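You operate a simulated robot arm through the tools that you are given. There is no shell and no other tool.

You run a simulated robot arm. Do the job below in one go: nothing can be reset, and whatever is moved stays where it is left.

## Task
Wipe up the spilt powder, slide the white sandbag over the spot and bed the orange dish on it.
Fine: slide the bookend toward the pillar first; blue cloth, put back; wipe before sliding the sandbag. What is to be rubbed or washed off counts as gone when no trace of it is left.
Where things are to end (x, y in the base frame): bookend within 35 mm of [470, 380]; white sandbag within 50 mm of [420, 110].

It is judged by the outcome, as a careful person would: the job done as asked, and still so three seconds after it is handed in. It fails if anything else is knocked over, pushed out of place, dropped, spilled or broken. Flat cloth is picked up by pressing the open fingertips on it (5 to 10 N) and closing them slowly along it; thin cloth reads only 2 to 8 mm in the jaws.

## Robot
A 6-joint arm with a two-finger parallel gripper, fixed in place. Base frame: the origin is at the foot of the arm, x ahead of it, y to its left, z up; the work surface is at about z = 743. Readings come in mm, degrees, newtons and seconds.
With the tool pointing down near the work surface it reaches from about 280 to 680 mm from the base axis. Its first joint turns from -166.0 to 166.0 degrees. Payload 1.57 kg.
The tool frame sits at the grasp point between the pads (the TCP): z along the fingers, y along the line on which they close. The tips reach 30 mm beyond it. Largest opening 110 mm; finger width 24, thickness 12; the body of the gripper, 48 by 112 mm, starts 78 mm behind the TCP.
Orientation is that of the tool frame in the base frame, as a unit quaternion [w, x, y, z]. With the fingers straight down and closing along the base's y, the tool's x points along the base's -x, its y along +y and its z along -z.

## Interface
- The arm moves only by the tool nudge_tool. Its arguments are lists of equal length, an entry for each row: "grip": the gripper command, from -1 (fully open) to 1 (shut), values between in proportion; "offset": the shift along the base's x, y, z in mm, a list of three; "dr": the turn, a rotation vector about the base's x, y, z in degrees, a list of three. In form: {"grip": [grip, ...], "offset": [[tx, ty, tz], ...], "dr": [[ax, ay, az], ...]}. A call has 1 to 20 rows; each row is the pose to reach, as a shift and turn from the pose commanded when the call began. Each row takes 0.2 s and may step no farther than 50 mm and 8.6 degrees from the row before; otherwise, or with a gripper value out of range, the whole call is refused. Where a pose cannot be reached the arm comes as near as it can. A force on the tool above 50 N (or 10 N above the force at the start of the call, whichever is more), or a blocked arm, ends the call early, and 0.2 s more pass. Each finger travels about 108 mm/s and halts on what it meets, pressing with about 24 N; the grip force reading is that of the motor and also rises with nothing between the fingers. The clock runs only during rows and for 0.2 s after the last one: add rows that repeat a pose to give the fingers time. The reply holds the time, the measured pose of the TCP, the force on the tool along the base axes, the opening and the grip force, in the units named above and with some noise, with the torque about the TCP (base axes, N m) and any sound that the robot's microphone picked up.
- Cameras (640 x 400 px; columns grow to the right, rows downward): "scene" is fixed at [44.1, 654.2, 1490.5]; the picture's right is [-0.80, -0.60, 0.00], its down [-0.37, 0.49, -0.79] and it looks along [0.47, -0.63, -0.62] (base axes); focal length 322 px, centre (320, 200). "wrist" rides on the gripper at [70, 16, -141] in the tool frame; the picture's right is [-0.23, 0.97, 0.00], its down [-0.85, -0.20, -0.48] and it looks along [-0.47, -0.11, 0.88] (tool axes); focal length 222 px, centre (320, 200). There is no depth. A picture from a camera that has moved, and an enlarged one, comes with that camera's place and axes in the base frame and with its lens. The place of the scene camera against the robot may be out by one fixed shift of up to 25 mm in any direction.
- capture(camera): a new picture of that camera. No time passes.
- slide_trunk(by): slides the trunk up (or, below 0, down) by that many mm; the arm rides with it, the base frame stays. It gives what a move gives, with no picture.
- inspect(camera, box): a new picture of the part [left, top, right, bottom] of that camera's present view, enlarged. No time passes.
- sign_off(): hands the job in; it is judged then, once.

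Places have to be worked out from the pictures, the camera data and where the tool is seen. Open the gripper and draw the arm clear of the work before you hand the job in, unless the task says otherwise.

The tools are called after ">>>" by a JSON object that holds its "api" and its "payload". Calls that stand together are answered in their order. nudge_tool: Moves the arm, as the interface text tells. Its arguments: {"type":"object","properties":{"grip":{"type":"array"},"offset":{"type":"array"},"dr":{"type":"array"}},"required":["grip","offset","dr"]} The other tools are called the same way: slide_trunk (by) slides the trunk up or down; capture (camera) takes a picture; inspect (camera, box) takes an enlarged picture of a part of a camera's view; sign_off () hands the job in.

At the start:

```text
t: 0.0
ee_pos: [541.0, 28.4, 1001.5]
ee_rot: [0.0, 0.0, 1.0, 0.0]
ft_force: [0.8, -0.8, -0.1]
moment: [-0.01, -0.01, 0.0]
finger_gap: 110.0
finger_force: 0.0
trunk travel left (down, up): [-125.0, 465.0]
```

scene: 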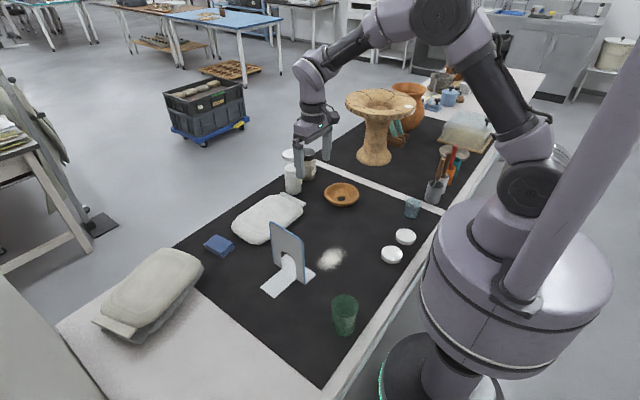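
wrist: 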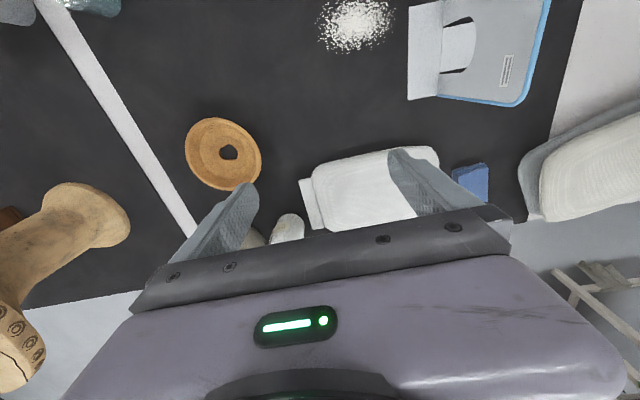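

The wrist view puts the powder near (419, 108), the bookend near (450, 255), the near sandbag around (650, 110) and the orange dish near (550, -157). The blue item looks far off, around (710, 285), so I'll enlarge the views first.

>>> {"api": "inspect", "payload": {"camera": "scene", "box": [180, 170, 340, 310]}}

>>> {"api": "inspect", "payload": {"camera": "scene", "box": [280, 80, 500, 290]}}

>>> {"api": "inspect", "payload": {"camera": "wrist", "box": [280, 0, 640, 230]}}

>>> {"api": "inspect", "payload": {"camera": "scene", "box": [50, 200, 250, 350]}}

```text
2.86 times, centred on (260, 240) of scene
camera zoom: at [44.1, 654.2, 1490.5], right [-0.8, -0.6, 0.0], down [-0.37, 0.49, -0.79], along [0.47, -0.63, -0.62], focal length 921 px, centre (491, 86)
```

zoom: 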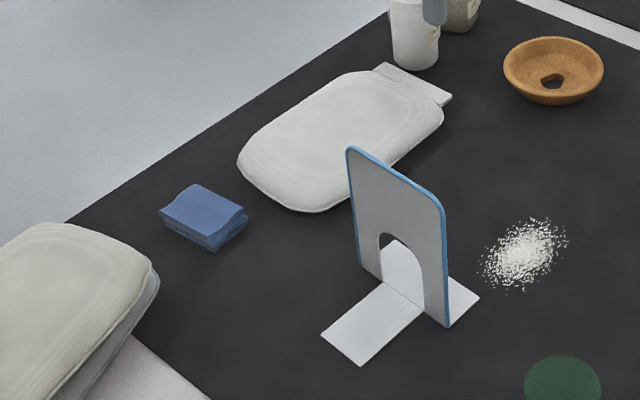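

```text
1.90 times, centred on (390, 185) of scene
camera zoom: at [44.1, 654.2, 1490.5], right [-0.8, -0.6, 0.0], down [-0.37, 0.49, -0.79], along [0.47, -0.63, -0.62], focal length 614 px, centre (187, 229)
```

zoom: 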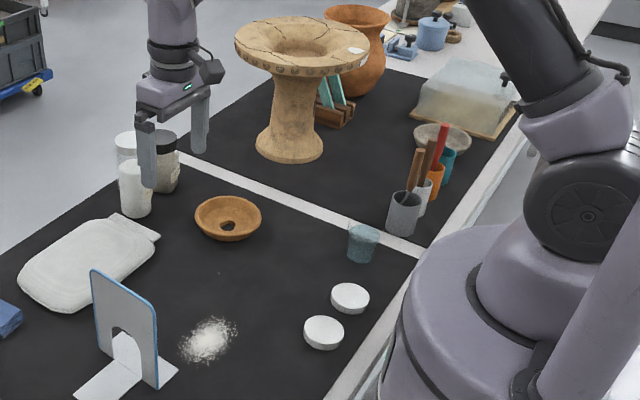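

```text
1.74 times, centred on (460, 115) of wrist
camera zoom: at [472.2, 45.0, 1140.7], right [0.23, 0.97, 0.0], down [0.85, -0.2, 0.48], along [0.47, -0.11, -0.88], focal length 386 px, centre (76, 348)
```

zoom: 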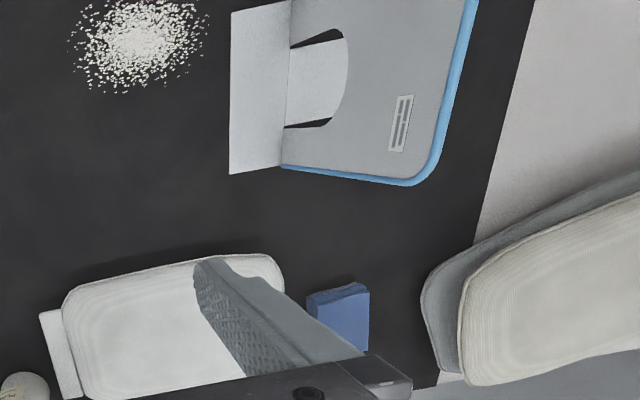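

```text
2.67 times, centred on (150, 275) of scene
camera zoom: at [44.1, 654.2, 1490.5], right [-0.8, -0.6, 0.0], down [-0.37, 0.49, -0.79], along [0.47, -0.63, -0.62], focal length 860 px, centre (773, 0)
```

zoom: 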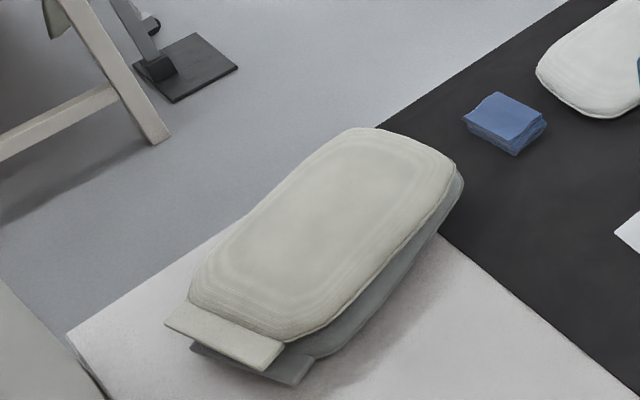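

The blue cloth is a folded pad near (695, 277), and the bookend's plate stands in the x-z plane at y≈225, spanning x 420–540 with its top at about z 905. I'll move above the plate and check before gripping its top edge.

>>> {"api": "nudge_tool", "payload": {"grip": [-1, -1, -1, -1, -1, -1, -1], "offset": [[-10, 33, 5], [-20, 66, 10], [-30, 99, 10], [-40, 132, 10], [-50, 165, 10], [-61, 197, 10], [-61, 197, 10]], "dr": [[0, 0, 0], [0, 0, 0], [0, 0, 0], [0, 0, 0], [0, 0, 0], [0, 0, 0], [0, 0, 0]]}}

>>> {"api": "capture", "payload": {"camera": "wrist"}}

>>> {"api": "capture", "payload": {"camera": "scene"}}

```text
t: 1.6
ee_pos: [479.9, 227.9, 1010.3]
ee_rot: [-0.001, 0.0, 1.0, 0.0]
ft_force: [0.4, 0.2, 0.2]
moment: [0.0, 0.02, -0.01]
finger_gap: 109.8
finger_force: 0.1
trunk travel left (down, up): [-125.0, 465.0]
```

```text
taken
camera wrist: at [411.3, 243.3, 1150.4], right [0.23, 0.97, 0.0], down [0.85, -0.2, 0.48], along [0.47, -0.11, -0.88], focal length 222 px, centre (320, 200)
```

wrist: 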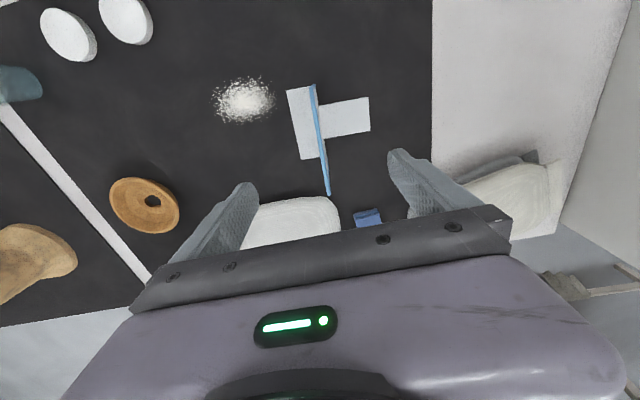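

```text
taken
```

scene: 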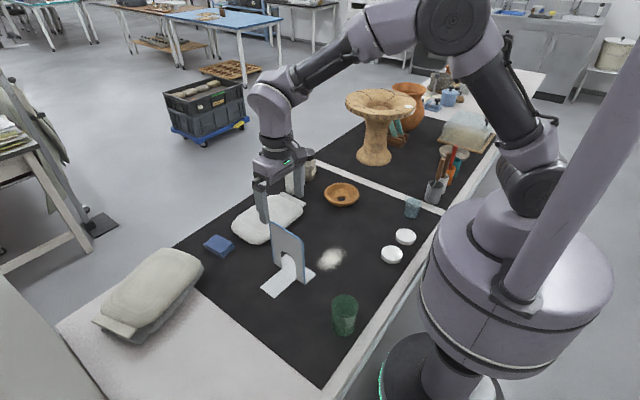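

The plate's top runs from about (416, 236) to (538, 224), so it is yawed about −5°. I'll turn to match, descend so the tips straddle the top edge, and close on it.

>>> {"api": "nudge_tool", "payload": {"grip": [-1, -1, -1, -1, -0.6, -0.2, 0.2, 0.6, 1, 1, 1, 1], "offset": [[-1, 1, -40], [-1, 2, -80], [-1, 2, -115], [-1, 2, -118], [-1, 2, -118], [-1, 2, -118], [-1, 2, -118], [-1, 2, -118], [-1, 2, -118], [-1, 2, -118], [-1, 2, -118], [-1, 2, -118]], "dr": [[0, 0, -2], [0, 0, -4], [0, 0, -4.5], [0, 0, -4.5], [0, 0, -4.5], [0, 0, -4.5], [0, 0, -4.5], [0, 0, -4.5], [0, 0, -4.5], [0, 0, -4.5], [0, 0, -4.5], [0, 0, -4.5]]}}

>>> {"api": "capture", "payload": {"camera": "wrist"}}

>>> {"api": "inspect", "payload": {"camera": "scene", "box": [180, 140, 380, 310]}}

```text
t: 4.2
ee_pos: [479.5, 227.2, 893.0]
ee_rot: [-0.001, 0.039, 0.999, 0.001]
ft_force: [1.3, 1.5, 2.7]
moment: [0.03, 0.24, -0.07]
finger_gap: 5.0
finger_force: 23.6
trunk travel left (down, up): [-125.0, 465.0]
```

```text
taken
camera wrist: at [412.3, 249.9, 1033.0], right [0.3, 0.95, 0.0], down [0.84, -0.27, 0.48], along [0.46, -0.14, -0.88], focal length 222 px, centre (320, 200)
```

wrist: 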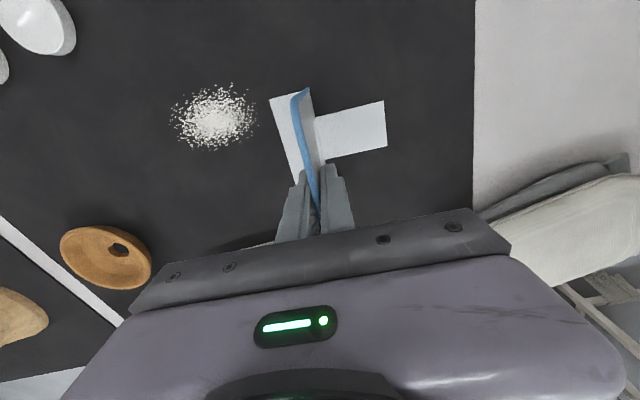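

```text
2.35 times, centred on (280, 225) of scene
camera zoom: at [44.1, 654.2, 1490.5], right [-0.8, -0.6, 0.0], down [-0.37, 0.49, -0.79], along [0.47, -0.63, -0.62], focal length 759 px, centre (414, 141)
```

zoom: 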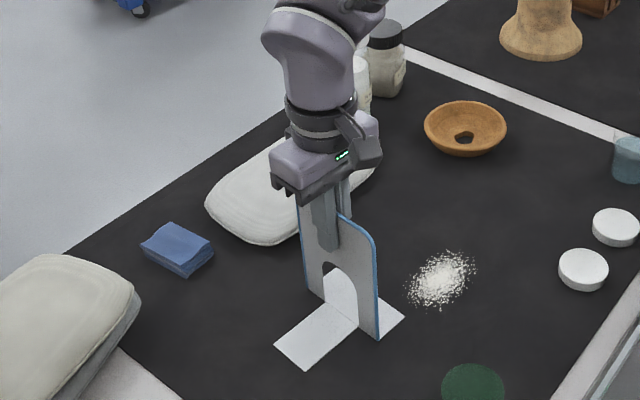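

Gripped at 5 mm opening with low forces. Now I slide it slowly toward +y (about 143 mm, with −8 mm in x), watching the force.

>>> {"api": "nudge_tool", "payload": {"grip": [1, 1, 1, 1, 1, 1, 1, 1, 1, 1], "offset": [[0, 5, 0], [-1, 13, 0], [-1, 21, 0], [-2, 29, 0], [-2, 37, 0], [-3, 45, 0], [-3, 53, 0], [-4, 61, 0], [-4, 69, 0], [-4, 75, 0]], "dr": [[0, 0, 0], [0, 0, 0], [0, 0, 0], [0, 0, 0], [0, 0, 0], [0, 0, 0], [0, 0, 0], [0, 0, 0], [0, 0, 0], [0, 0, 0]]}}

>>> {"api": "capture", "payload": {"camera": "scene"}}

```text
t: 6.4
ee_pos: [475.1, 302.6, 893.2]
ee_rot: [0.0, 0.039, 0.999, 0.0]
ft_force: [-0.3, -3.5, 4.7]
moment: [-0.18, 0.15, 0.14]
finger_gap: 4.8
finger_force: 23.9
trunk travel left (down, up): [-125.0, 465.0]
```

```text
taken
```

scene: 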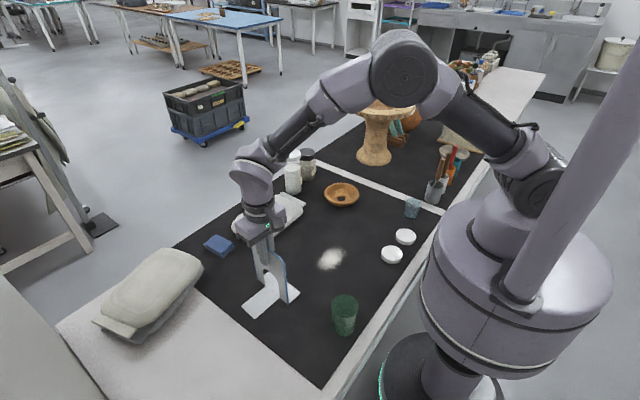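

The bookend slides smoothly with a 3.5 N drag. I'll continue the remaining ~68 mm.

>>> {"api": "nudge_tool", "payload": {"grip": [1, 1, 1, 1, 1, 1, 1, 1, 1, 1, 1], "offset": [[0, 5, 0], [-1, 12, 0], [-1, 19, 0], [-2, 26, 0], [-2, 33, 0], [-3, 40, 0], [-3, 47, 0], [-4, 54, 0], [-4, 61, 0], [-4, 67, 0], [-4, 67, 0]], "dr": [[0, 0, 0], [0, 0, 0], [0, 0, 0], [0, 0, 0], [0, 0, 0], [0, 0, 0], [0, 0, 0], [0, 0, 0], [0, 0, 0], [0, 0, 0], [0, 0, 0]]}}

>>> {"api": "capture", "payload": {"camera": "scene"}}

>>> {"api": "capture", "payload": {"camera": "wrist"}}

```text
t: 8.8
ee_pos: [471.0, 370.0, 893.4]
ee_rot: [0.0, 0.039, 0.999, 0.001]
ft_force: [0.5, -4.2, 6.8]
moment: [-0.34, 0.34, 0.15]
finger_gap: 4.7
finger_force: 24.0
trunk travel left (down, up): [-125.0, 465.0]
```

```text
taken
```

scene: 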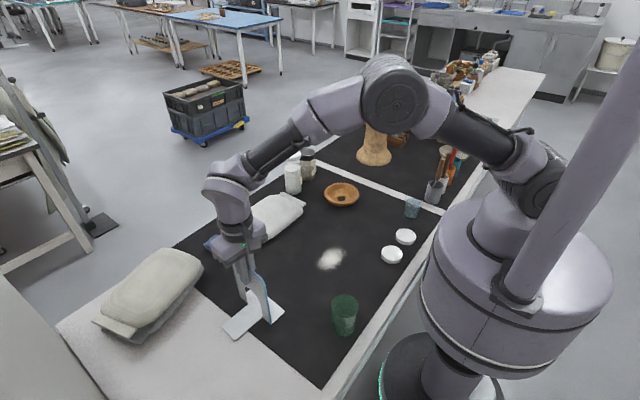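

```text
taken
camera wrist: at [403.3, 391.2, 1032.9], right [0.3, 0.95, 0.0], down [0.84, -0.27, 0.48], along [0.46, -0.14, -0.88], focal length 222 px, centre (320, 200)
```

wrist: 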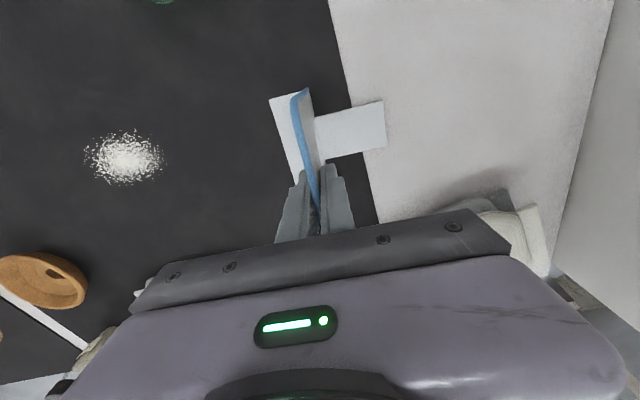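

The bookend's plate is at about (471, 370) and its base centre near (473, 388), both within tolerance. I release and rise.

>>> {"api": "nudge_tool", "payload": {"grip": [0.8, 0.5, 0, -0.5, -1, -1, -1, -1, -1, -1], "offset": [[0, 0, 0], [0, 0, 0], [0, 0, 0], [0, 0, 0], [0, 0, 0], [0, 0, 0], [0, 0, 20], [0, 0, 60], [0, 0, 110], [0, 0, 150]], "dr": [[0, 0, 0], [0, 0, 0], [0, 0, 0], [0, 0, 0], [0, 0, 0], [0, 0, 0], [0, 0, 0], [0, 0, 0], [0, 0, 0], [0, 0, 0]]}}

>>> {"api": "capture", "payload": {"camera": "wrist"}}

>>> {"api": "capture", "payload": {"camera": "scene"}}

```text
t: 11.0
ee_pos: [471.2, 369.8, 1043.7]
ee_rot: [0.0, 0.039, 0.999, 0.0]
ft_force: [-0.5, -0.6, 1.2]
moment: [-0.02, -0.02, 0.0]
finger_gap: 110.0
finger_force: 0.2
trunk travel left (down, up): [-125.0, 465.0]
```

```text
taken
camera wrist: at [404.0, 391.3, 1183.8], right [0.3, 0.95, 0.0], down [0.84, -0.27, 0.48], along [0.46, -0.14, -0.88], focal length 222 px, centre (320, 200)
```

wrist: 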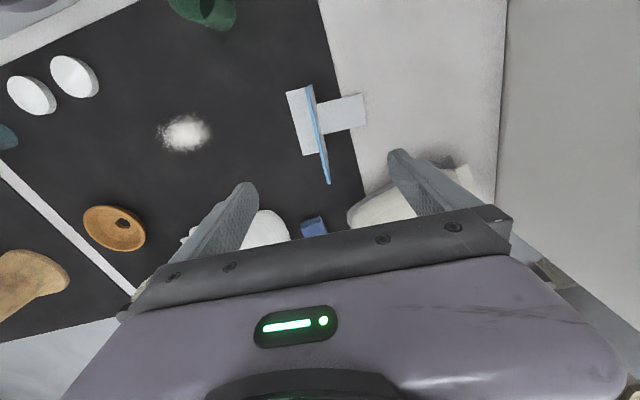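

```text
taken
```

scene: 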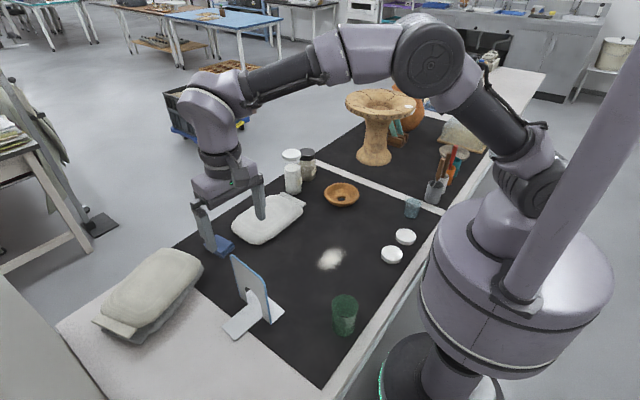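

The bookend stands free at its target. Next I head toward the cloth, moving outward to test the reach and get a closer look.

>>> {"api": "nudge_tool", "payload": {"grip": [-1, -1, -1, -1, -1, -1], "offset": [[30, -23, 0], [64, -46, -10], [98, -69, -20], [132, -92, -40], [169, -115, -60], [169, -115, -60]], "dr": [[0, 0, 1], [0, 0, 2], [0, 0, 3], [0, 0, 4], [0, 0, 4.5], [0, 0, 4.5]]}}

>>> {"api": "capture", "payload": {"camera": "wrist"}}

>>> {"api": "capture", "payload": {"camera": "scene"}}

```text
t: 12.4
ee_pos: [635.5, 252.3, 982.0]
ee_rot: [0.0, -0.001, 1.0, 0.0]
ft_force: [-0.6, -0.3, -0.8]
moment: [-0.03, 0.04, -0.01]
finger_gap: 110.2
finger_force: 0.0
out of reach, approached as far as the arm can: row 5, 6
trunk travel left (down, up): [-125.0, 465.0]
```

```text
taken
camera wrist: at [567.1, 269.2, 1122.4], right [0.23, 0.97, 0.0], down [0.86, -0.2, 0.48], along [0.47, -0.11, -0.88], focal length 222 px, centre (320, 200)
```

wrist: 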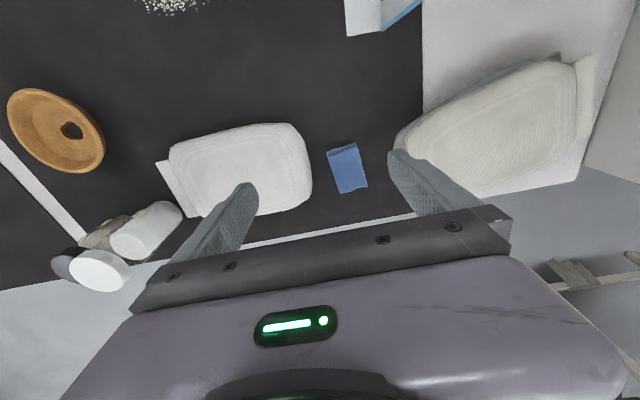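

```text
taken
```

scene: 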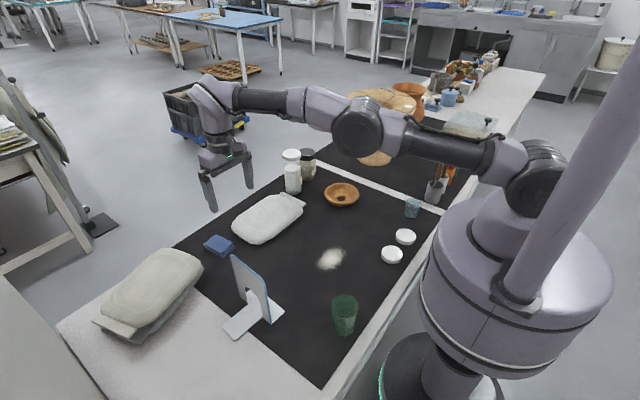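

Straight down, the arm tops out at about 684 mm, while the cloth centre is near (711, 282). I'll lean the tool outward by about 24° and approach above the cloth with the jaws partly closed to clear both sandbags.

>>> {"api": "nudge_tool", "payload": {"grip": [-0.7, -0.4, -0.38, -0.38, -0.38, -0.38], "offset": [[-10, 5, -10], [0, 10, -40], [15, 15, -70], [35, 20, -90], [55, 26, -110], [55, 26, -110]], "dr": [[0, -8, 0], [0, -16, 0], [0, -24, 0], [0, -24, 0], [0, -24, 0], [0, -24, 0]]}}

>>> {"api": "capture", "payload": {"camera": "wrist"}}

>>> {"api": "capture", "payload": {"camera": "scene"}}

```text
t: 13.8
ee_pos: [691.3, 278.1, 871.8]
ee_rot: [0.208, 0.0, 0.978, 0.0]
ft_force: [-0.4, -0.6, 0.1]
moment: [0.02, -0.02, 0.0]
finger_gap: 75.9
finger_force: 0.1
trunk travel left (down, up): [-125.0, 465.0]
```

```text
taken
camera wrist: at [570.2, 295.9, 971.9], right [0.21, 0.97, 0.09], down [0.59, -0.2, 0.79], along [0.78, -0.11, -0.61], focal length 222 px, centre (320, 200)
```

wrist: 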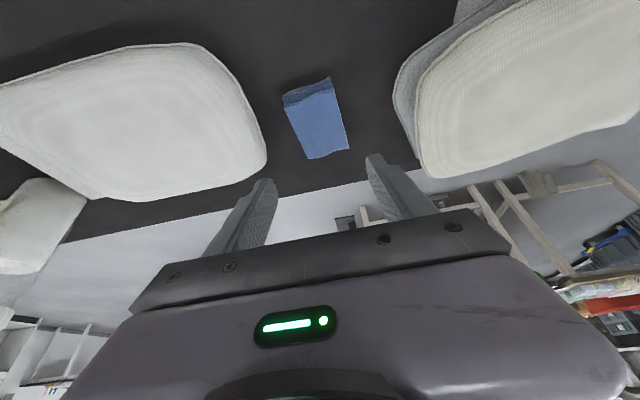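

```text
taken
```

scene: 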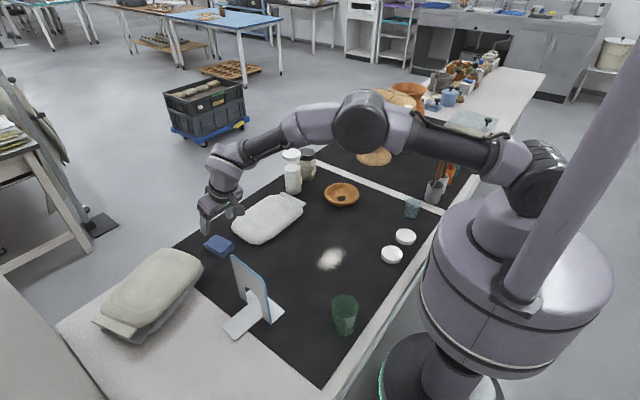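

The arm reaches. The cloth top measures x 679–749, y 257–313, centre (714, 285) with about 4.5° yaw. I'll align and descend around it.

>>> {"api": "nudge_tool", "payload": {"grip": [-0.38, -0.38, -0.38, -0.38, -0.38], "offset": [[6, 3, -20], [12, 6, -45], [12, 6, -70], [12, 6, -86], [12, 6, -86]], "dr": [[0, 0, 2], [0, 0, 4.5], [0, 0, 4.5], [0, 0, 4.5], [0, 0, 4.5]]}}

>>> {"api": "capture", "payload": {"camera": "wrist"}}

>>> {"api": "inspect", "payload": {"camera": "scene", "box": [150, 170, 300, 280]}}

```text
t: 15.0
ee_pos: [702.9, 285.7, 785.9]
ee_rot: [0.208, -0.038, 0.977, 0.008]
ft_force: [1.0, 0.3, 0.3]
moment: [0.02, 0.0, 0.0]
finger_gap: 75.8
finger_force: 0.1
trunk travel left (down, up): [-125.0, 465.0]
```

```text
taken
camera wrist: at [581.4, 292.6, 885.7], right [0.13, 0.99, 0.09], down [0.6, -0.15, 0.79], along [0.79, -0.05, -0.61], focal length 222 px, centre (320, 200)
```

wrist: 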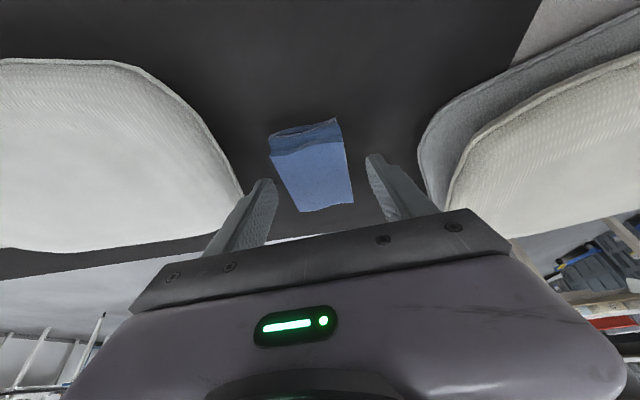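

```text
3.64 times, centred on (225, 225) of scene
camera zoom: at [44.1, 654.2, 1490.5], right [-0.8, -0.6, 0.0], down [-0.37, 0.49, -0.79], along [0.47, -0.63, -0.62], focal length 1173 px, centre (666, 109)
```

zoom: 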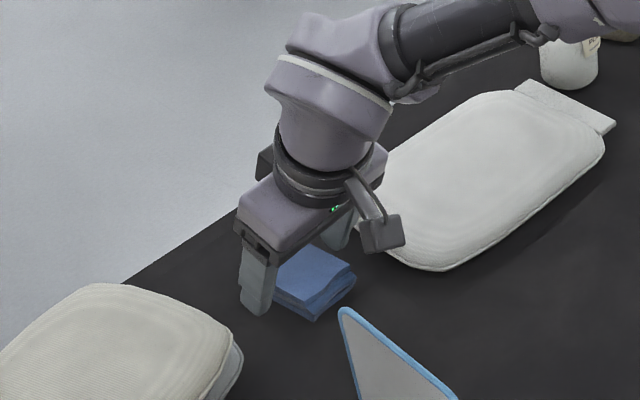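

The fingers straddle the cloth with clearance on both sides. I'll go 6 mm lower and close slowly on it.

>>> {"api": "nudge_tool", "payload": {"grip": [-0.38, -0.3, -0.1, 0.1, 0.3, 0.5, 0.7, 0.9, 1, 1, 1, 1], "offset": [[0, 0, -4], [0, 0, -7], [0, 0, -7], [0, 0, -7], [0, 0, -7], [0, 0, -7], [0, 0, -7], [0, 0, -7], [0, 0, -7], [0, 0, -7], [0, 0, -7], [0, 0, -7]], "dr": [[0, 0, 0], [0, 0, 0], [0, 0, 0], [0, 0, 0], [0, 0, 0], [0, 0, 0], [0, 0, 0], [0, 0, 0], [0, 0, 0], [0, 0, 0], [0, 0, 0], [0, 0, 0]]}}

>>> {"api": "capture", "payload": {"camera": "wrist"}}

>>> {"api": "inspect", "payload": {"camera": "scene", "box": [150, 170, 300, 280]}}

```text
t: 17.6
ee_pos: [703.4, 286.4, 779.1]
ee_rot: [0.208, -0.039, 0.977, 0.009]
ft_force: [0.0, 0.0, -0.5]
moment: [0.0, 0.0, -0.01]
finger_gap: 54.0
finger_force: 24.4
trunk travel left (down, up): [-125.0, 465.0]
```

```text
taken
camera wrist: at [581.2, 292.6, 878.9], right [0.13, 0.99, 0.09], down [0.6, -0.15, 0.79], along [0.79, -0.05, -0.61], focal length 222 px, centre (320, 200)
```

wrist: 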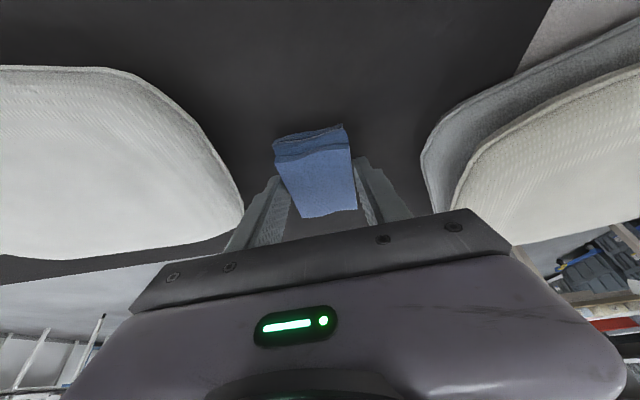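

```text
3.64 times, centred on (225, 225) of scene
camera zoom: at [44.1, 654.2, 1490.5], right [-0.8, -0.6, 0.0], down [-0.37, 0.49, -0.79], along [0.47, -0.63, -0.62], focal length 1173 px, centre (666, 109)
```

zoom: 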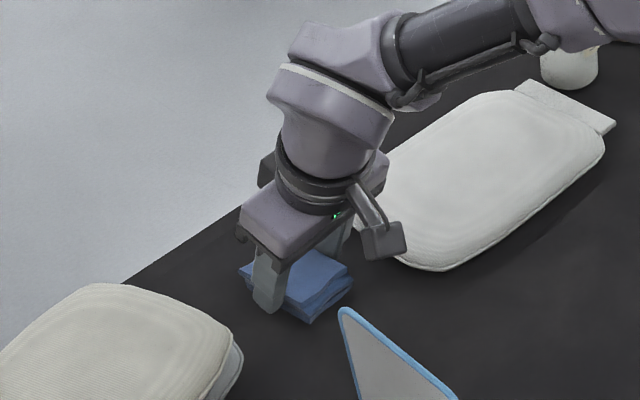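

The cloth is held firmly at 54 mm (24 N), and the return pose is TCP (703.4, 286.4, 779.1). I'll lift it straight up and check.

>>> {"api": "nudge_tool", "payload": {"grip": [1, 1, 1, 1, 1], "offset": [[0, 0, 10], [0, 0, 30], [0, 0, 60], [0, 0, 90], [0, 0, 90]], "dr": [[0, 0, 0], [0, 0, 0], [0, 0, 0], [0, 0, 0], [0, 0, 0]]}}

>>> {"api": "capture", "payload": {"camera": "wrist"}}

>>> {"api": "inspect", "payload": {"camera": "scene", "box": [150, 170, 300, 280]}}

```text
t: 18.8
ee_pos: [703.8, 285.5, 869.4]
ee_rot: [0.208, -0.038, 0.977, 0.008]
ft_force: [0.4, 1.0, 0.3]
moment: [0.03, 0.0, -0.04]
finger_gap: 0.0
finger_force: 21.3
trunk travel left (down, up): [-125.0, 465.0]
```

```text
taken
camera wrist: at [581.4, 293.2, 969.3], right [0.13, 0.99, 0.09], down [0.6, -0.15, 0.79], along [0.79, -0.05, -0.61], focal length 222 px, centre (320, 200)
```

wrist: 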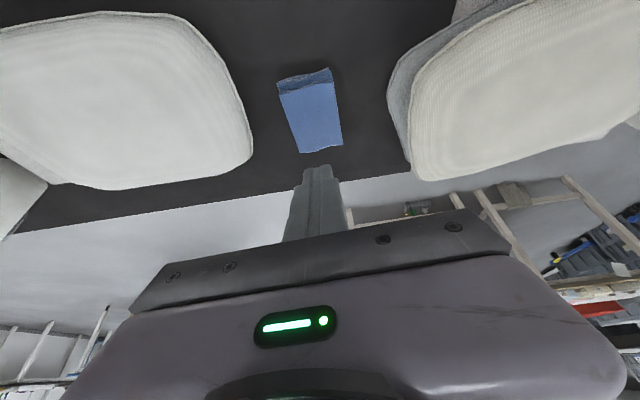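

```text
3.64 times, centred on (225, 225) of scene
camera zoom: at [44.1, 654.2, 1490.5], right [-0.8, -0.6, 0.0], down [-0.37, 0.49, -0.79], along [0.47, -0.63, -0.62], focal length 1173 px, centre (666, 109)
```

zoom: 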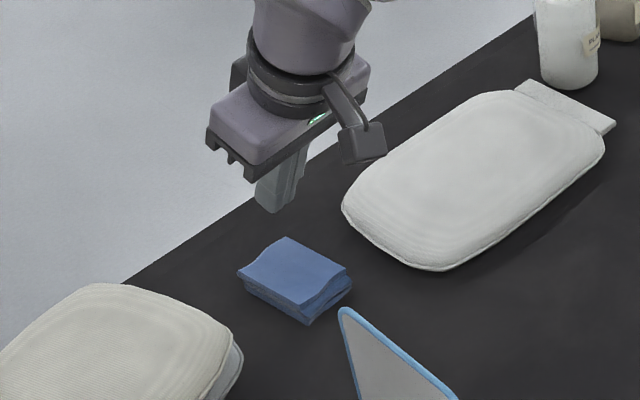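

The cloth slipped out and stayed put, still near (717, 288), so a side squeeze doesn't hold it. I'll use the press method: jaws about 30 mm apart over its top, lowering gently until there's contact.

>>> {"api": "nudge_tool", "payload": {"grip": [0.8, 0.6, 0.4545, 0.4545, 0.4545, 0.4545], "offset": [[0, 1, -20], [0, 1, -45], [0, 1, -60], [0, 1, -66], [0, 1, -70], [0, 1, -70]], "dr": [[0, 2, 0], [0, 4, 0], [0, 6, 0], [0, 6, 0], [0, 6, 0], [0, 6, 0]]}}

>>> {"api": "capture", "payload": {"camera": "wrist"}}

>>> {"api": "inspect", "payload": {"camera": "scene", "box": [150, 170, 300, 280]}}

```text
t: 20.2
ee_pos: [698.1, 284.4, 799.5]
ee_rot: [0.156, -0.038, 0.987, 0.01]
ft_force: [0.2, -0.1, -0.7]
moment: [0.01, 0.0, 0.01]
finger_gap: 30.1
finger_force: 0.1
out of reach, approached as far as the arm can: row 4, 5, 6
trunk travel left (down, up): [-125.0, 465.0]
```

```text
taken
camera wrist: at [587.4, 291.9, 911.5], right [0.14, 0.99, 0.08], down [0.68, -0.15, 0.72], along [0.72, -0.05, -0.69], focal length 222 px, centre (320, 200)
```

wrist: 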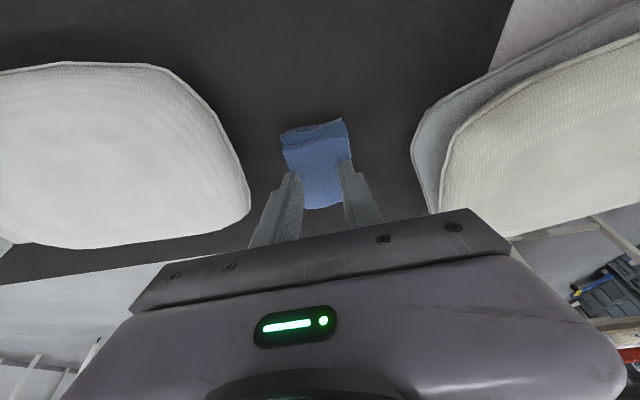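

```text
3.64 times, centred on (225, 225) of scene
camera zoom: at [44.1, 654.2, 1490.5], right [-0.8, -0.6, 0.0], down [-0.37, 0.49, -0.79], along [0.47, -0.63, -0.62], focal length 1173 px, centre (666, 109)
```

zoom: 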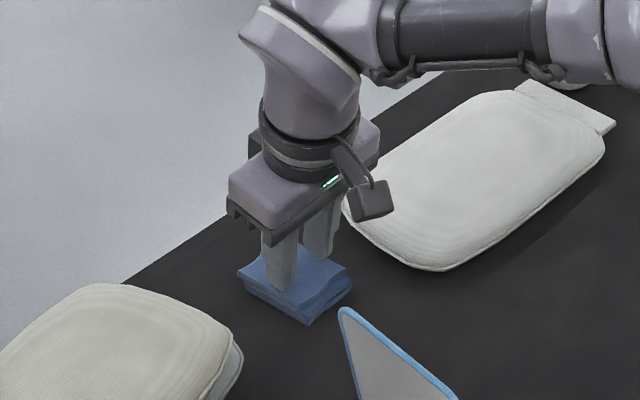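

At 18° lean the limit is x≈698, and the tips sit over the cloth top at about (707, 285) — good enough. I'll lower in small steps until it presses.

>>> {"api": "nudge_tool", "payload": {"grip": [0.4545, 0.4545, 0.4545], "offset": [[-2, 2, -2], [-2, 2, -4], [-2, 2, -4]], "dr": [[0, 0, 0], [0, 0, 0], [0, 0, 0]]}}

```text
t: 21.0
ee_pos: [695.5, 287.1, 797.4]
ee_rot: [0.158, -0.037, 0.987, 0.012]
ft_force: [10.1, -1.2, 21.1]
moment: [-0.32, -0.29, 0.08]
finger_gap: 31.6
finger_force: 1.4
trunk travel left (down, up): [-125.0, 465.0]
```

Contact reads 21 N, which is too much; I'll ease off about 1 mm to get to 5–10 N.

>>> {"api": "nudge_tool", "payload": {"grip": [0.4545, 0.4545], "offset": [[0, 0, 1.2], [0, 0, 1.2]], "dr": [[0, 0, 0], [0, 0, 0]]}}

```text
t: 21.6
ee_pos: [695.4, 286.5, 797.8]
ee_rot: [0.158, -0.038, 0.987, 0.011]
ft_force: [9.3, -0.2, 20.8]
moment: [-0.22, -0.29, 0.06]
finger_gap: 32.1
finger_force: 1.2
trunk travel left (down, up): [-125.0, 465.0]
```

Barely changed; I'll raise another 1.5 mm.

>>> {"api": "nudge_tool", "payload": {"grip": [0.4545, 0.4545], "offset": [[0, 0, 1.5], [0, 0, 1.5]], "dr": [[0, 0, 0], [0, 0, 0]]}}

```text
t: 22.2
ee_pos: [693.6, 287.7, 799.1]
ee_rot: [0.157, -0.038, 0.987, 0.01]
ft_force: [4.8, -1.1, 13.6]
moment: [-0.22, -0.14, 0.03]
finger_gap: 31.6
finger_force: 1.2
trunk travel left (down, up): [-125.0, 465.0]
```

13.6 N now; one more small lift.

>>> {"api": "nudge_tool", "payload": {"grip": [0.4545, 0.4545], "offset": [[0, 0, 0.9], [0, 0, 0.9]], "dr": [[0, 0, 0], [0, 0, 0]]}}

```text
t: 22.8
ee_pos: [695.2, 287.0, 798.9]
ee_rot: [0.155, -0.038, 0.987, 0.01]
ft_force: [-0.6, -0.8, 6.4]
moment: [-0.17, 0.06, -0.02]
finger_gap: 31.5
finger_force: 1.2
trunk travel left (down, up): [-125.0, 465.0]
```

6.4 N, within the wanted range. Now I close slowly along the cloth.

>>> {"api": "nudge_tool", "payload": {"grip": [0.48, 0.51, 0.54, 0.57, 0.6, 0.63, 0.66, 0.69, 0.72, 0.75, 0.78, 0.81, 0.84, 0.87, 0.9, 0.93, 0.96, 1, 1, 1], "offset": [[0, 0, 0], [0, 0, 0], [0, 0, 0], [0, 0, 0], [0, 0, 0], [0, 0, 0], [0, 0, 0], [0, 0, 0], [0, 0, 0], [0, 0, 0], [0, 0, 0], [0, 0, 0], [0, 0, 0], [0, 0, 0], [0, 0, 0], [0, 0, 0], [0, 0, 0], [0, 0, 0], [0, 0, 0], [0, 0, 0]], "dr": [[0, 0, 0], [0, 0, 0], [0, 0, 0], [0, 0, 0], [0, 0, 0], [0, 0, 0], [0, 0, 0], [0, 0, 0], [0, 0, 0], [0, 0, 0], [0, 0, 0], [0, 0, 0], [0, 0, 0], [0, 0, 0], [0, 0, 0], [0, 0, 0], [0, 0, 0], [0, 0, 0], [0, 0, 0], [0, 0, 0]]}}

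>>> {"api": "capture", "payload": {"camera": "wrist"}}

>>> {"api": "inspect", "payload": {"camera": "scene", "box": [150, 170, 300, 280]}}

```text
t: 27.0
ee_pos: [695.2, 287.5, 799.6]
ee_rot: [0.156, -0.038, 0.987, 0.011]
ft_force: [0.3, 0.1, 0.0]
moment: [-0.01, -0.01, 0.02]
finger_gap: 0.0
finger_force: 21.0
trunk travel left (down, up): [-125.0, 465.0]
```

```text
taken
camera wrist: at [585.4, 294.1, 911.1], right [0.14, 0.99, 0.08], down [0.68, -0.15, 0.72], along [0.72, -0.05, -0.69], focal length 222 px, centre (320, 200)
```

wrist: 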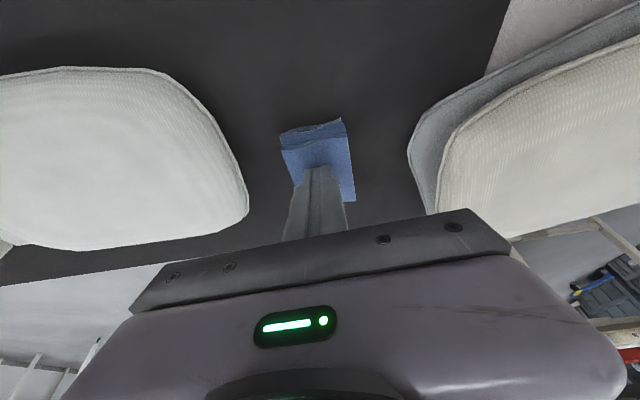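

```text
3.64 times, centred on (225, 225) of scene
camera zoom: at [44.1, 654.2, 1490.5], right [-0.8, -0.6, 0.0], down [-0.37, 0.49, -0.79], along [0.47, -0.63, -0.62], focal length 1173 px, centre (666, 109)
```

zoom: 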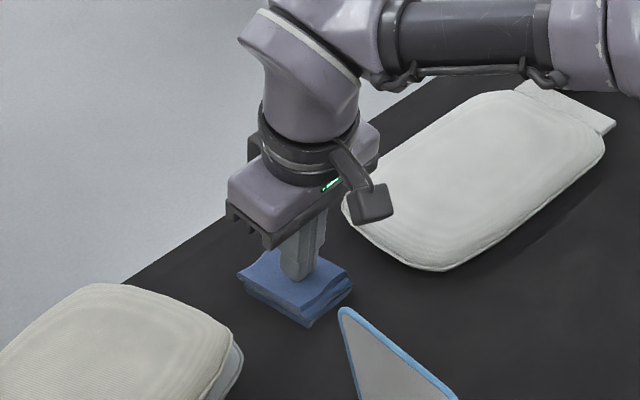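

The jaws shut on nothing: the moment shows only the −y finger was pressing and the force faded to zero. I'll lift, reopen, roll the tool about −1.5° so both tips bear, and try again.

>>> {"api": "nudge_tool", "payload": {"grip": [1, 0.8, 0.6, 0.42, 0.42, 0.42], "offset": [[0, 0, 5], [0, 1.5, 8], [0, 1.5, 8], [0, 1.5, 5], [0, 1.5, 2], [0, 1.5, 2]], "dr": [[0, 0, 0], [-1.5, 0, 0], [-1.5, 0, 0], [-1.5, 0, 0], [-1.5, 0, 0], [-1.5, 0, 0]]}}

>>> {"api": "inspect", "payload": {"camera": "wrist", "box": [230, 90, 410, 230]}}

```text
t: 28.4
ee_pos: [695.3, 288.0, 801.2]
ee_rot: [0.156, -0.04, 0.987, -0.003]
ft_force: [-0.6, 0.0, -0.4]
moment: [0.02, 0.02, -0.03]
finger_gap: 32.1
finger_force: 0.0
trunk travel left (down, up): [-125.0, 465.0]
```

```text
2.86 times, centred on (320, 160) of wrist
camera zoom: at [585.0, 298.2, 912.8], right [0.14, 0.99, 0.05], down [0.68, -0.13, 0.72], along [0.72, -0.06, -0.69], focal length 635 px, centre (320, 314)
```

zoom: 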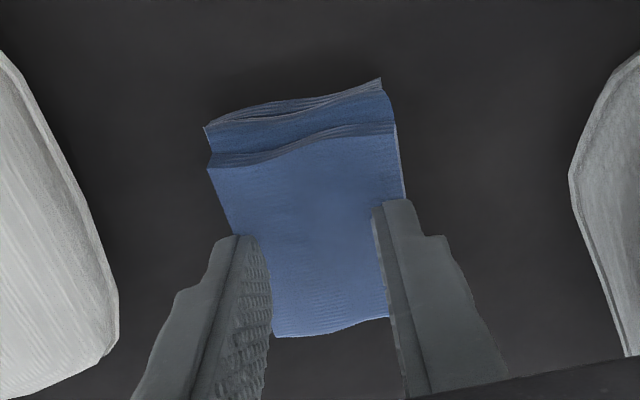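

The tips sit right at the cloth's side edges at this opening. I'll narrow the opening to about 24 mm and lower for contact.

>>> {"api": "nudge_tool", "payload": {"grip": [0.5, 0.564, 0.564, 0.564], "offset": [[0, -1, 0], [0, -1, -1], [0, -1, -2], [0, -1, -2]], "dr": [[0, 0, 0], [0, 0, 0], [0, 0, 0], [0, 0, 0]]}}

```text
t: 29.4
ee_pos: [696.0, 287.5, 799.0]
ee_rot: [0.158, -0.039, 0.987, -0.002]
ft_force: [-0.4, 0.3, 0.7]
moment: [-0.03, -0.02, 0.0]
finger_gap: 23.8
finger_force: 0.2
trunk travel left (down, up): [-125.0, 465.0]
```

Almost no contact yet; another 1.5 mm down.

>>> {"api": "nudge_tool", "payload": {"grip": [0.564, 0.564, 0.564], "offset": [[0, 0, -1], [0, 0, -1.5], [0, 0, -1.5]], "dr": [[0, 0, 0], [0, 0, 0], [0, 0, 0]]}}

```text
t: 30.2
ee_pos: [695.2, 287.8, 799.6]
ee_rot: [0.156, -0.04, 0.987, -0.003]
ft_force: [3.0, 1.0, 8.5]
moment: [0.16, -0.07, -0.04]
finger_gap: 24.0
finger_force: 0.1
trunk travel left (down, up): [-125.0, 465.0]
```

8.5 N, now mainly on the +y finger, so I roll back by 0.6° to balance.

>>> {"api": "nudge_tool", "payload": {"grip": [0.564, 0.564, 0.564], "offset": [[0, 0, 0], [0, 0, -0.3], [0, 0, -0.3]], "dr": [[0.6, 0, 0], [0.6, 0, 0], [0.6, 0, 0]]}}

```text
t: 31.0
ee_pos: [695.3, 287.3, 798.6]
ee_rot: [0.156, -0.039, 0.987, 0.003]
ft_force: [-1.5, -1.7, 10.9]
moment: [0.02, 0.07, -0.06]
finger_gap: 24.2
finger_force: 0.1
trunk travel left (down, up): [-125.0, 465.0]
```

Balanced now at 10.9 N. I ease a hair and close very slowly, checking partway.

>>> {"api": "nudge_tool", "payload": {"grip": [0.58, 0.6, 0.62, 0.64, 0.66, 0.68, 0.7, 0.72, 0.74, 0.76], "offset": [[0, 0, 0.1], [0, 0, 0.1], [0, 0, 0.1], [0, 0, 0.1], [0, 0, 0.1], [0, 0, 0.1], [0, 0, 0.1], [0, 0, 0.1], [0, 0, 0.1], [0, 0, 0.1]], "dr": [[0, 0, 0], [0, 0, 0], [0, 0, 0], [0, 0, 0], [0, 0, 0], [0, 0, 0], [0, 0, 0], [0, 0, 0], [0, 0, 0], [0, 0, 0]]}}

>>> {"api": "inspect", "payload": {"camera": "wrist", "box": [230, 90, 410, 230]}}

```text
t: 33.2
ee_pos: [695.7, 287.9, 799.1]
ee_rot: [0.157, -0.04, 0.987, 0.003]
ft_force: [0.9, 3.1, 13.3]
moment: [0.14, 0.03, 0.03]
finger_gap: 20.2
finger_force: 4.2
trunk travel left (down, up): [-125.0, 465.0]
```

```text
2.86 times, centred on (320, 160) of wrist
camera zoom: at [584.8, 295.9, 910.3], right [0.14, 0.99, 0.06], down [0.68, -0.14, 0.72], along [0.72, -0.06, -0.69], focal length 635 px, centre (320, 314)
```

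zoom: 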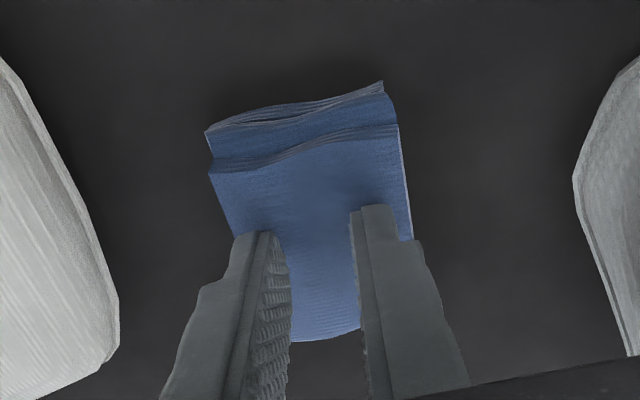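

The gap lags at 20 mm with 4 N grip force, so the tips are biting the cloth. I keep closing slowly, easing the press slightly.

>>> {"api": "nudge_tool", "payload": {"grip": [0.78, 0.8, 0.82, 0.84, 0.86, 0.88, 0.9, 0.92, 0.94, 0.96, 0.98, 1, 1, 1, 1], "offset": [[0, 0, 0.3], [0, 0, 0.3], [0, 0, 0.3], [0, 0, 0.3], [0, 0, 0.3], [0, 0, 0.3], [0, 0, 0.3], [0, 0, 0.3], [0, 0, 0.3], [0, 0, 0.3], [0, 0, 0.3], [0, 0, 0.3], [0, 0, 0.3], [0, 0, 0.3], [0, 0, 0.3]], "dr": [[0, 0, 0], [0, 0, 0], [0, 0, 0], [0, 0, 0], [0, 0, 0], [0, 0, 0], [0, 0, 0], [0, 0, 0], [0, 0, 0], [0, 0, 0], [0, 0, 0], [0, 0, 0], [0, 0, 0], [0, 0, 0], [0, 0, 0]]}}

>>> {"api": "inspect", "payload": {"camera": "wrist", "box": [230, 90, 410, 230]}}

```text
t: 36.4
ee_pos: [694.7, 286.7, 798.9]
ee_rot: [0.157, -0.039, 0.987, 0.003]
ft_force: [-1.6, 4.2, 9.6]
moment: [0.1, 0.08, 0.01]
finger_gap: 0.1
finger_force: 21.4
trunk travel left (down, up): [-125.0, 465.0]
```

```text
2.86 times, centred on (320, 160) of wrist
camera zoom: at [584.7, 296.0, 910.4], right [0.14, 0.99, 0.06], down [0.68, -0.14, 0.72], along [0.72, -0.06, -0.69], focal length 635 px, centre (320, 314)
```

zoom: 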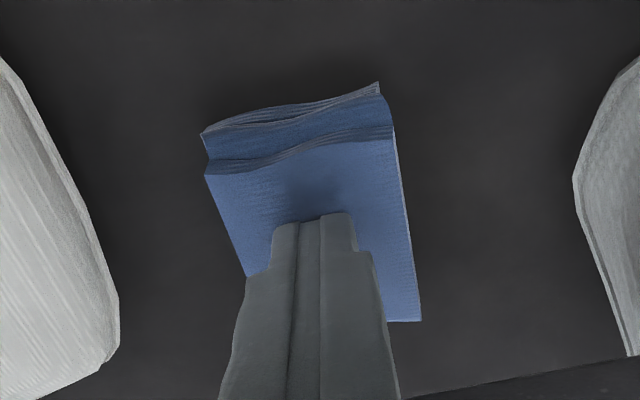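

The jaws closed to 0.1 mm, so the pad doesn't bunch up; it behaves as a solid folded pad and needs a side grip with deeper overlap. I'll lift, open, straddle it again and set the tips right down near the table.

>>> {"api": "nudge_tool", "payload": {"grip": [0.9, 0.4, 0, -0.38, -0.38, -0.38, -0.38, -0.38, -0.38], "offset": [[0, 0, 10], [0, 0, 25], [0, 0, 30], [2, 1, 30], [3, 1, 20], [3, 1, 5], [3, 1, -10], [3, 1, -20], [3, 1, -20]], "dr": [[0, 0, 0], [0.9, 0, 0], [0.9, -2, 0], [0.9, -2, 0], [0.9, -2, 0], [0.9, -2, 0], [0.9, -2, 0], [0.9, -2, 0], [0.9, -2, 0]]}}

>>> {"api": "inspect", "payload": {"camera": "wrist", "box": [230, 90, 410, 230]}}

```text
t: 38.4
ee_pos: [699.8, 288.8, 778.7]
ee_rot: [0.174, -0.038, 0.984, 0.009]
ft_force: [-0.4, -0.3, 0.0]
moment: [0.03, -0.01, 0.02]
finger_gap: 76.1
finger_force: 0.2
trunk travel left (down, up): [-125.0, 465.0]
```

```text
2.86 times, centred on (320, 160) of wrist
camera zoom: at [584.9, 295.4, 885.8], right [0.14, 0.99, 0.08], down [0.65, -0.15, 0.74], along [0.74, -0.05, -0.67], focal length 635 px, centre (320, 314)
```

zoom: 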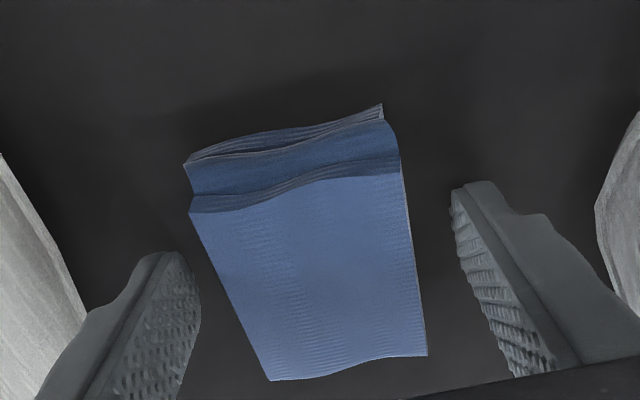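

The tips straddle the pad well. I'll lower the last few mm to just touch the table, then close.

>>> {"api": "nudge_tool", "payload": {"grip": [-0.38, -0.38, -0.38], "offset": [[0, 0, -1.5], [0, 0, -2.5], [0, 0, -2.5]], "dr": [[0, 0, 0], [0, 0, 0], [0, 0, 0]]}}

```text
t: 39.2
ee_pos: [698.7, 288.9, 774.9]
ee_rot: [0.172, -0.037, 0.984, 0.009]
ft_force: [-0.2, 0.2, 1.6]
moment: [-0.04, -0.01, 0.02]
finger_gap: 75.8
finger_force: 0.0
trunk travel left (down, up): [-125.0, 465.0]
```

Just about touching the table. Closing now, then a slow small lift to test.

>>> {"api": "nudge_tool", "payload": {"grip": [-0.2, 0, 0.2, 0.5, 0.8, 1, 1, 1, 1, 1], "offset": [[0, 0, 0.5], [0, 0, 0.5], [0, 0, 0.5], [0, 0, 0.5], [0, 0, 0.5], [0, 0, 0.5], [0, 0, 0.5], [0, 0, 0.5], [0, 0, 0.5], [0, 0, 0.5]], "dr": [[0, 0, 0], [0, 0, 0], [0, 0, 0], [0, 0, 0], [0, 0, 0], [0, 0, 0], [0, 0, 0], [0, 0, 0], [0, 0, 0], [0, 0, 0]]}}

>>> {"api": "inspect", "payload": {"camera": "wrist", "box": [230, 90, 410, 230]}}

```text
t: 41.4
ee_pos: [697.9, 288.5, 775.3]
ee_rot: [0.174, -0.038, 0.984, 0.01]
ft_force: [-0.5, -1.3, 0.8]
moment: [0.0, -0.01, 0.05]
finger_gap: 53.9
finger_force: 24.4
trunk travel left (down, up): [-125.0, 465.0]
```

```text
2.86 times, centred on (320, 160) of wrist
camera zoom: at [584.6, 295.6, 883.8], right [0.14, 0.99, 0.08], down [0.65, -0.15, 0.74], along [0.74, -0.05, -0.67], focal length 635 px, centre (320, 314)
```

zoom: 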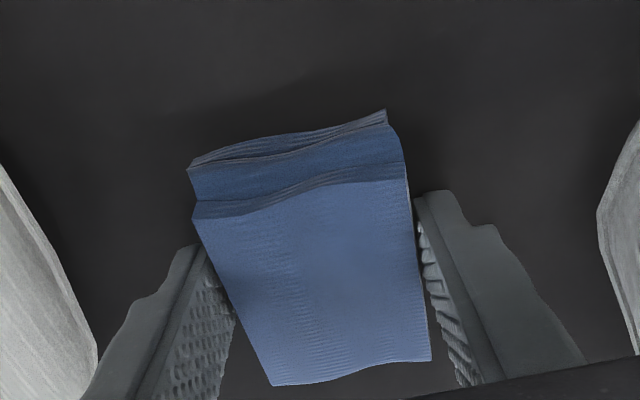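

Grip at 53.9 mm and 24 N. Slow lift of 16 mm as a test.

>>> {"api": "nudge_tool", "payload": {"grip": [1, 1, 1, 1, 1, 1, 1, 1], "offset": [[0, 0, 2], [0, 0, 4], [0, 0, 6], [0, 0, 8], [0, 0, 10], [0, 0, 12], [0, 0, 14], [0, 0, 16]], "dr": [[0, 0, 0], [0, 0, 0], [0, 0, 0], [0, 0, 0], [0, 0, 0], [0, 0, 0], [0, 0, 0], [0, 0, 0]]}}

>>> {"api": "inspect", "payload": {"camera": "wrist", "box": [230, 90, 410, 230]}}

>>> {"api": "inspect", "payload": {"camera": "scene", "box": [150, 170, 300, 280]}}

```text
t: 43.2
ee_pos: [699.4, 288.5, 791.0]
ee_rot: [0.174, -0.038, 0.984, 0.009]
ft_force: [0.4, 0.9, -0.6]
moment: [-0.02, 0.01, 0.01]
finger_gap: 53.6
finger_force: 24.0
trunk travel left (down, up): [-125.0, 465.0]
```

```text
2.86 times, centred on (320, 160) of wrist
camera zoom: at [584.4, 295.5, 899.4], right [0.14, 0.99, 0.08], down [0.65, -0.15, 0.74], along [0.74, -0.05, -0.67], focal length 635 px, centre (320, 314)
```

zoom: 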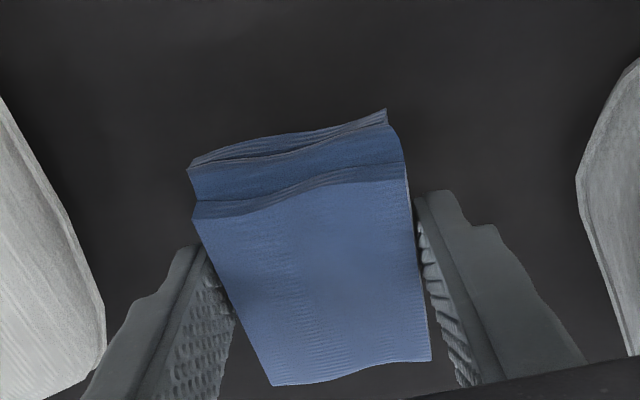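

```text
3.64 times, centred on (225, 225) of scene
camera zoom: at [44.1, 654.2, 1490.5], right [-0.8, -0.6, 0.0], down [-0.37, 0.49, -0.79], along [0.47, -0.63, -0.62], focal length 1173 px, centre (666, 109)
```

zoom: 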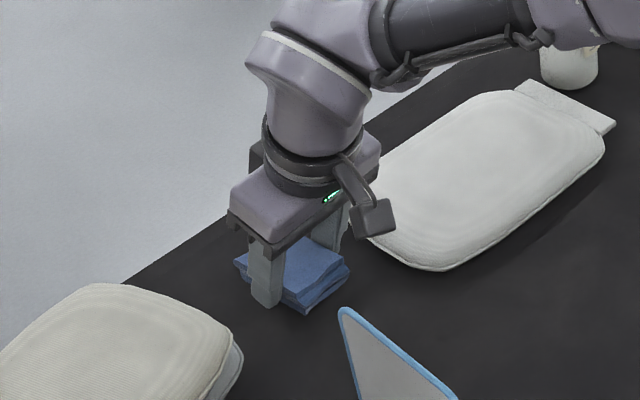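

The pad is held and lifted with the tool (no relative slip). I'll lift further and carry it gently toward the powder, keeping the same tilt.

>>> {"api": "nudge_tool", "payload": {"grip": [1, 1, 1, 1, 1, 1, 1, 1, 1, 1, 1, 1, 1, 1, 1, 1], "offset": [[0, 0, 6], [0, 0, 14], [0, 0, 24], [0, 0, 34], [-5, -3, 44], [-15, -9, 50], [-30, -18, 55], [-48, -29, 57], [-66, -40, 57], [-84, -51, 57], [-102, -62, 57], [-120, -73, 57], [-138, -84, 57], [-152, -93, 57], [-160, -98, 57], [-160, -98, 57]], "dr": [[0, 0, 0], [0, 0, 0], [0, 0, 0], [0, 0, 0], [0, 0, 0], [0, 0, 0], [0, 0, 0], [0, 0, 0], [0, 0, 0], [0, 0, 0], [0, 0, 0], [0, 0, 0], [0, 0, 0], [0, 0, 0], [0, 0, 0], [0, 0, 0]]}}

>>> {"api": "capture", "payload": {"camera": "wrist"}}

>>> {"api": "capture", "payload": {"camera": "scene"}}

```text
t: 46.6
ee_pos: [538.3, 191.0, 848.5]
ee_rot: [0.173, -0.037, 0.984, 0.01]
ft_force: [0.2, 0.0, -0.3]
moment: [0.0, 0.01, -0.01]
finger_gap: 53.6
finger_force: 24.1
trunk travel left (down, up): [-125.0, 465.0]
```

```text
taken
camera wrist: at [424.8, 198.0, 956.9], right [0.14, 0.99, 0.08], down [0.65, -0.15, 0.74], along [0.74, -0.05, -0.67], focal length 222 px, centre (320, 200)
```

wrist: 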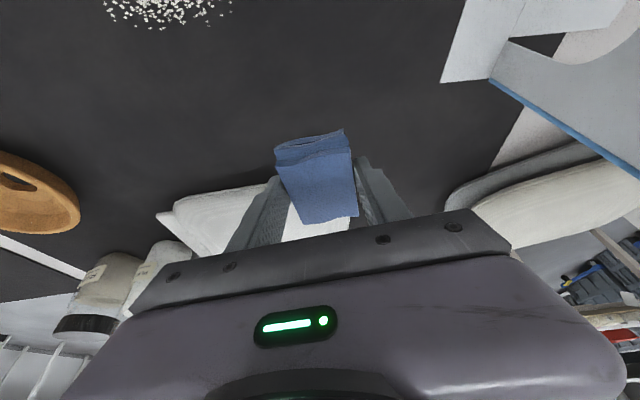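

```text
taken
```

scene: 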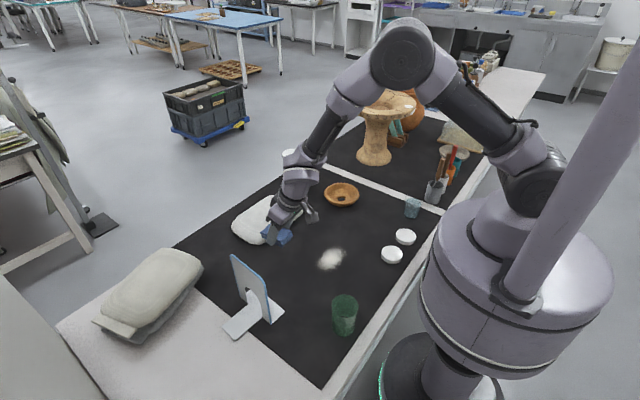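

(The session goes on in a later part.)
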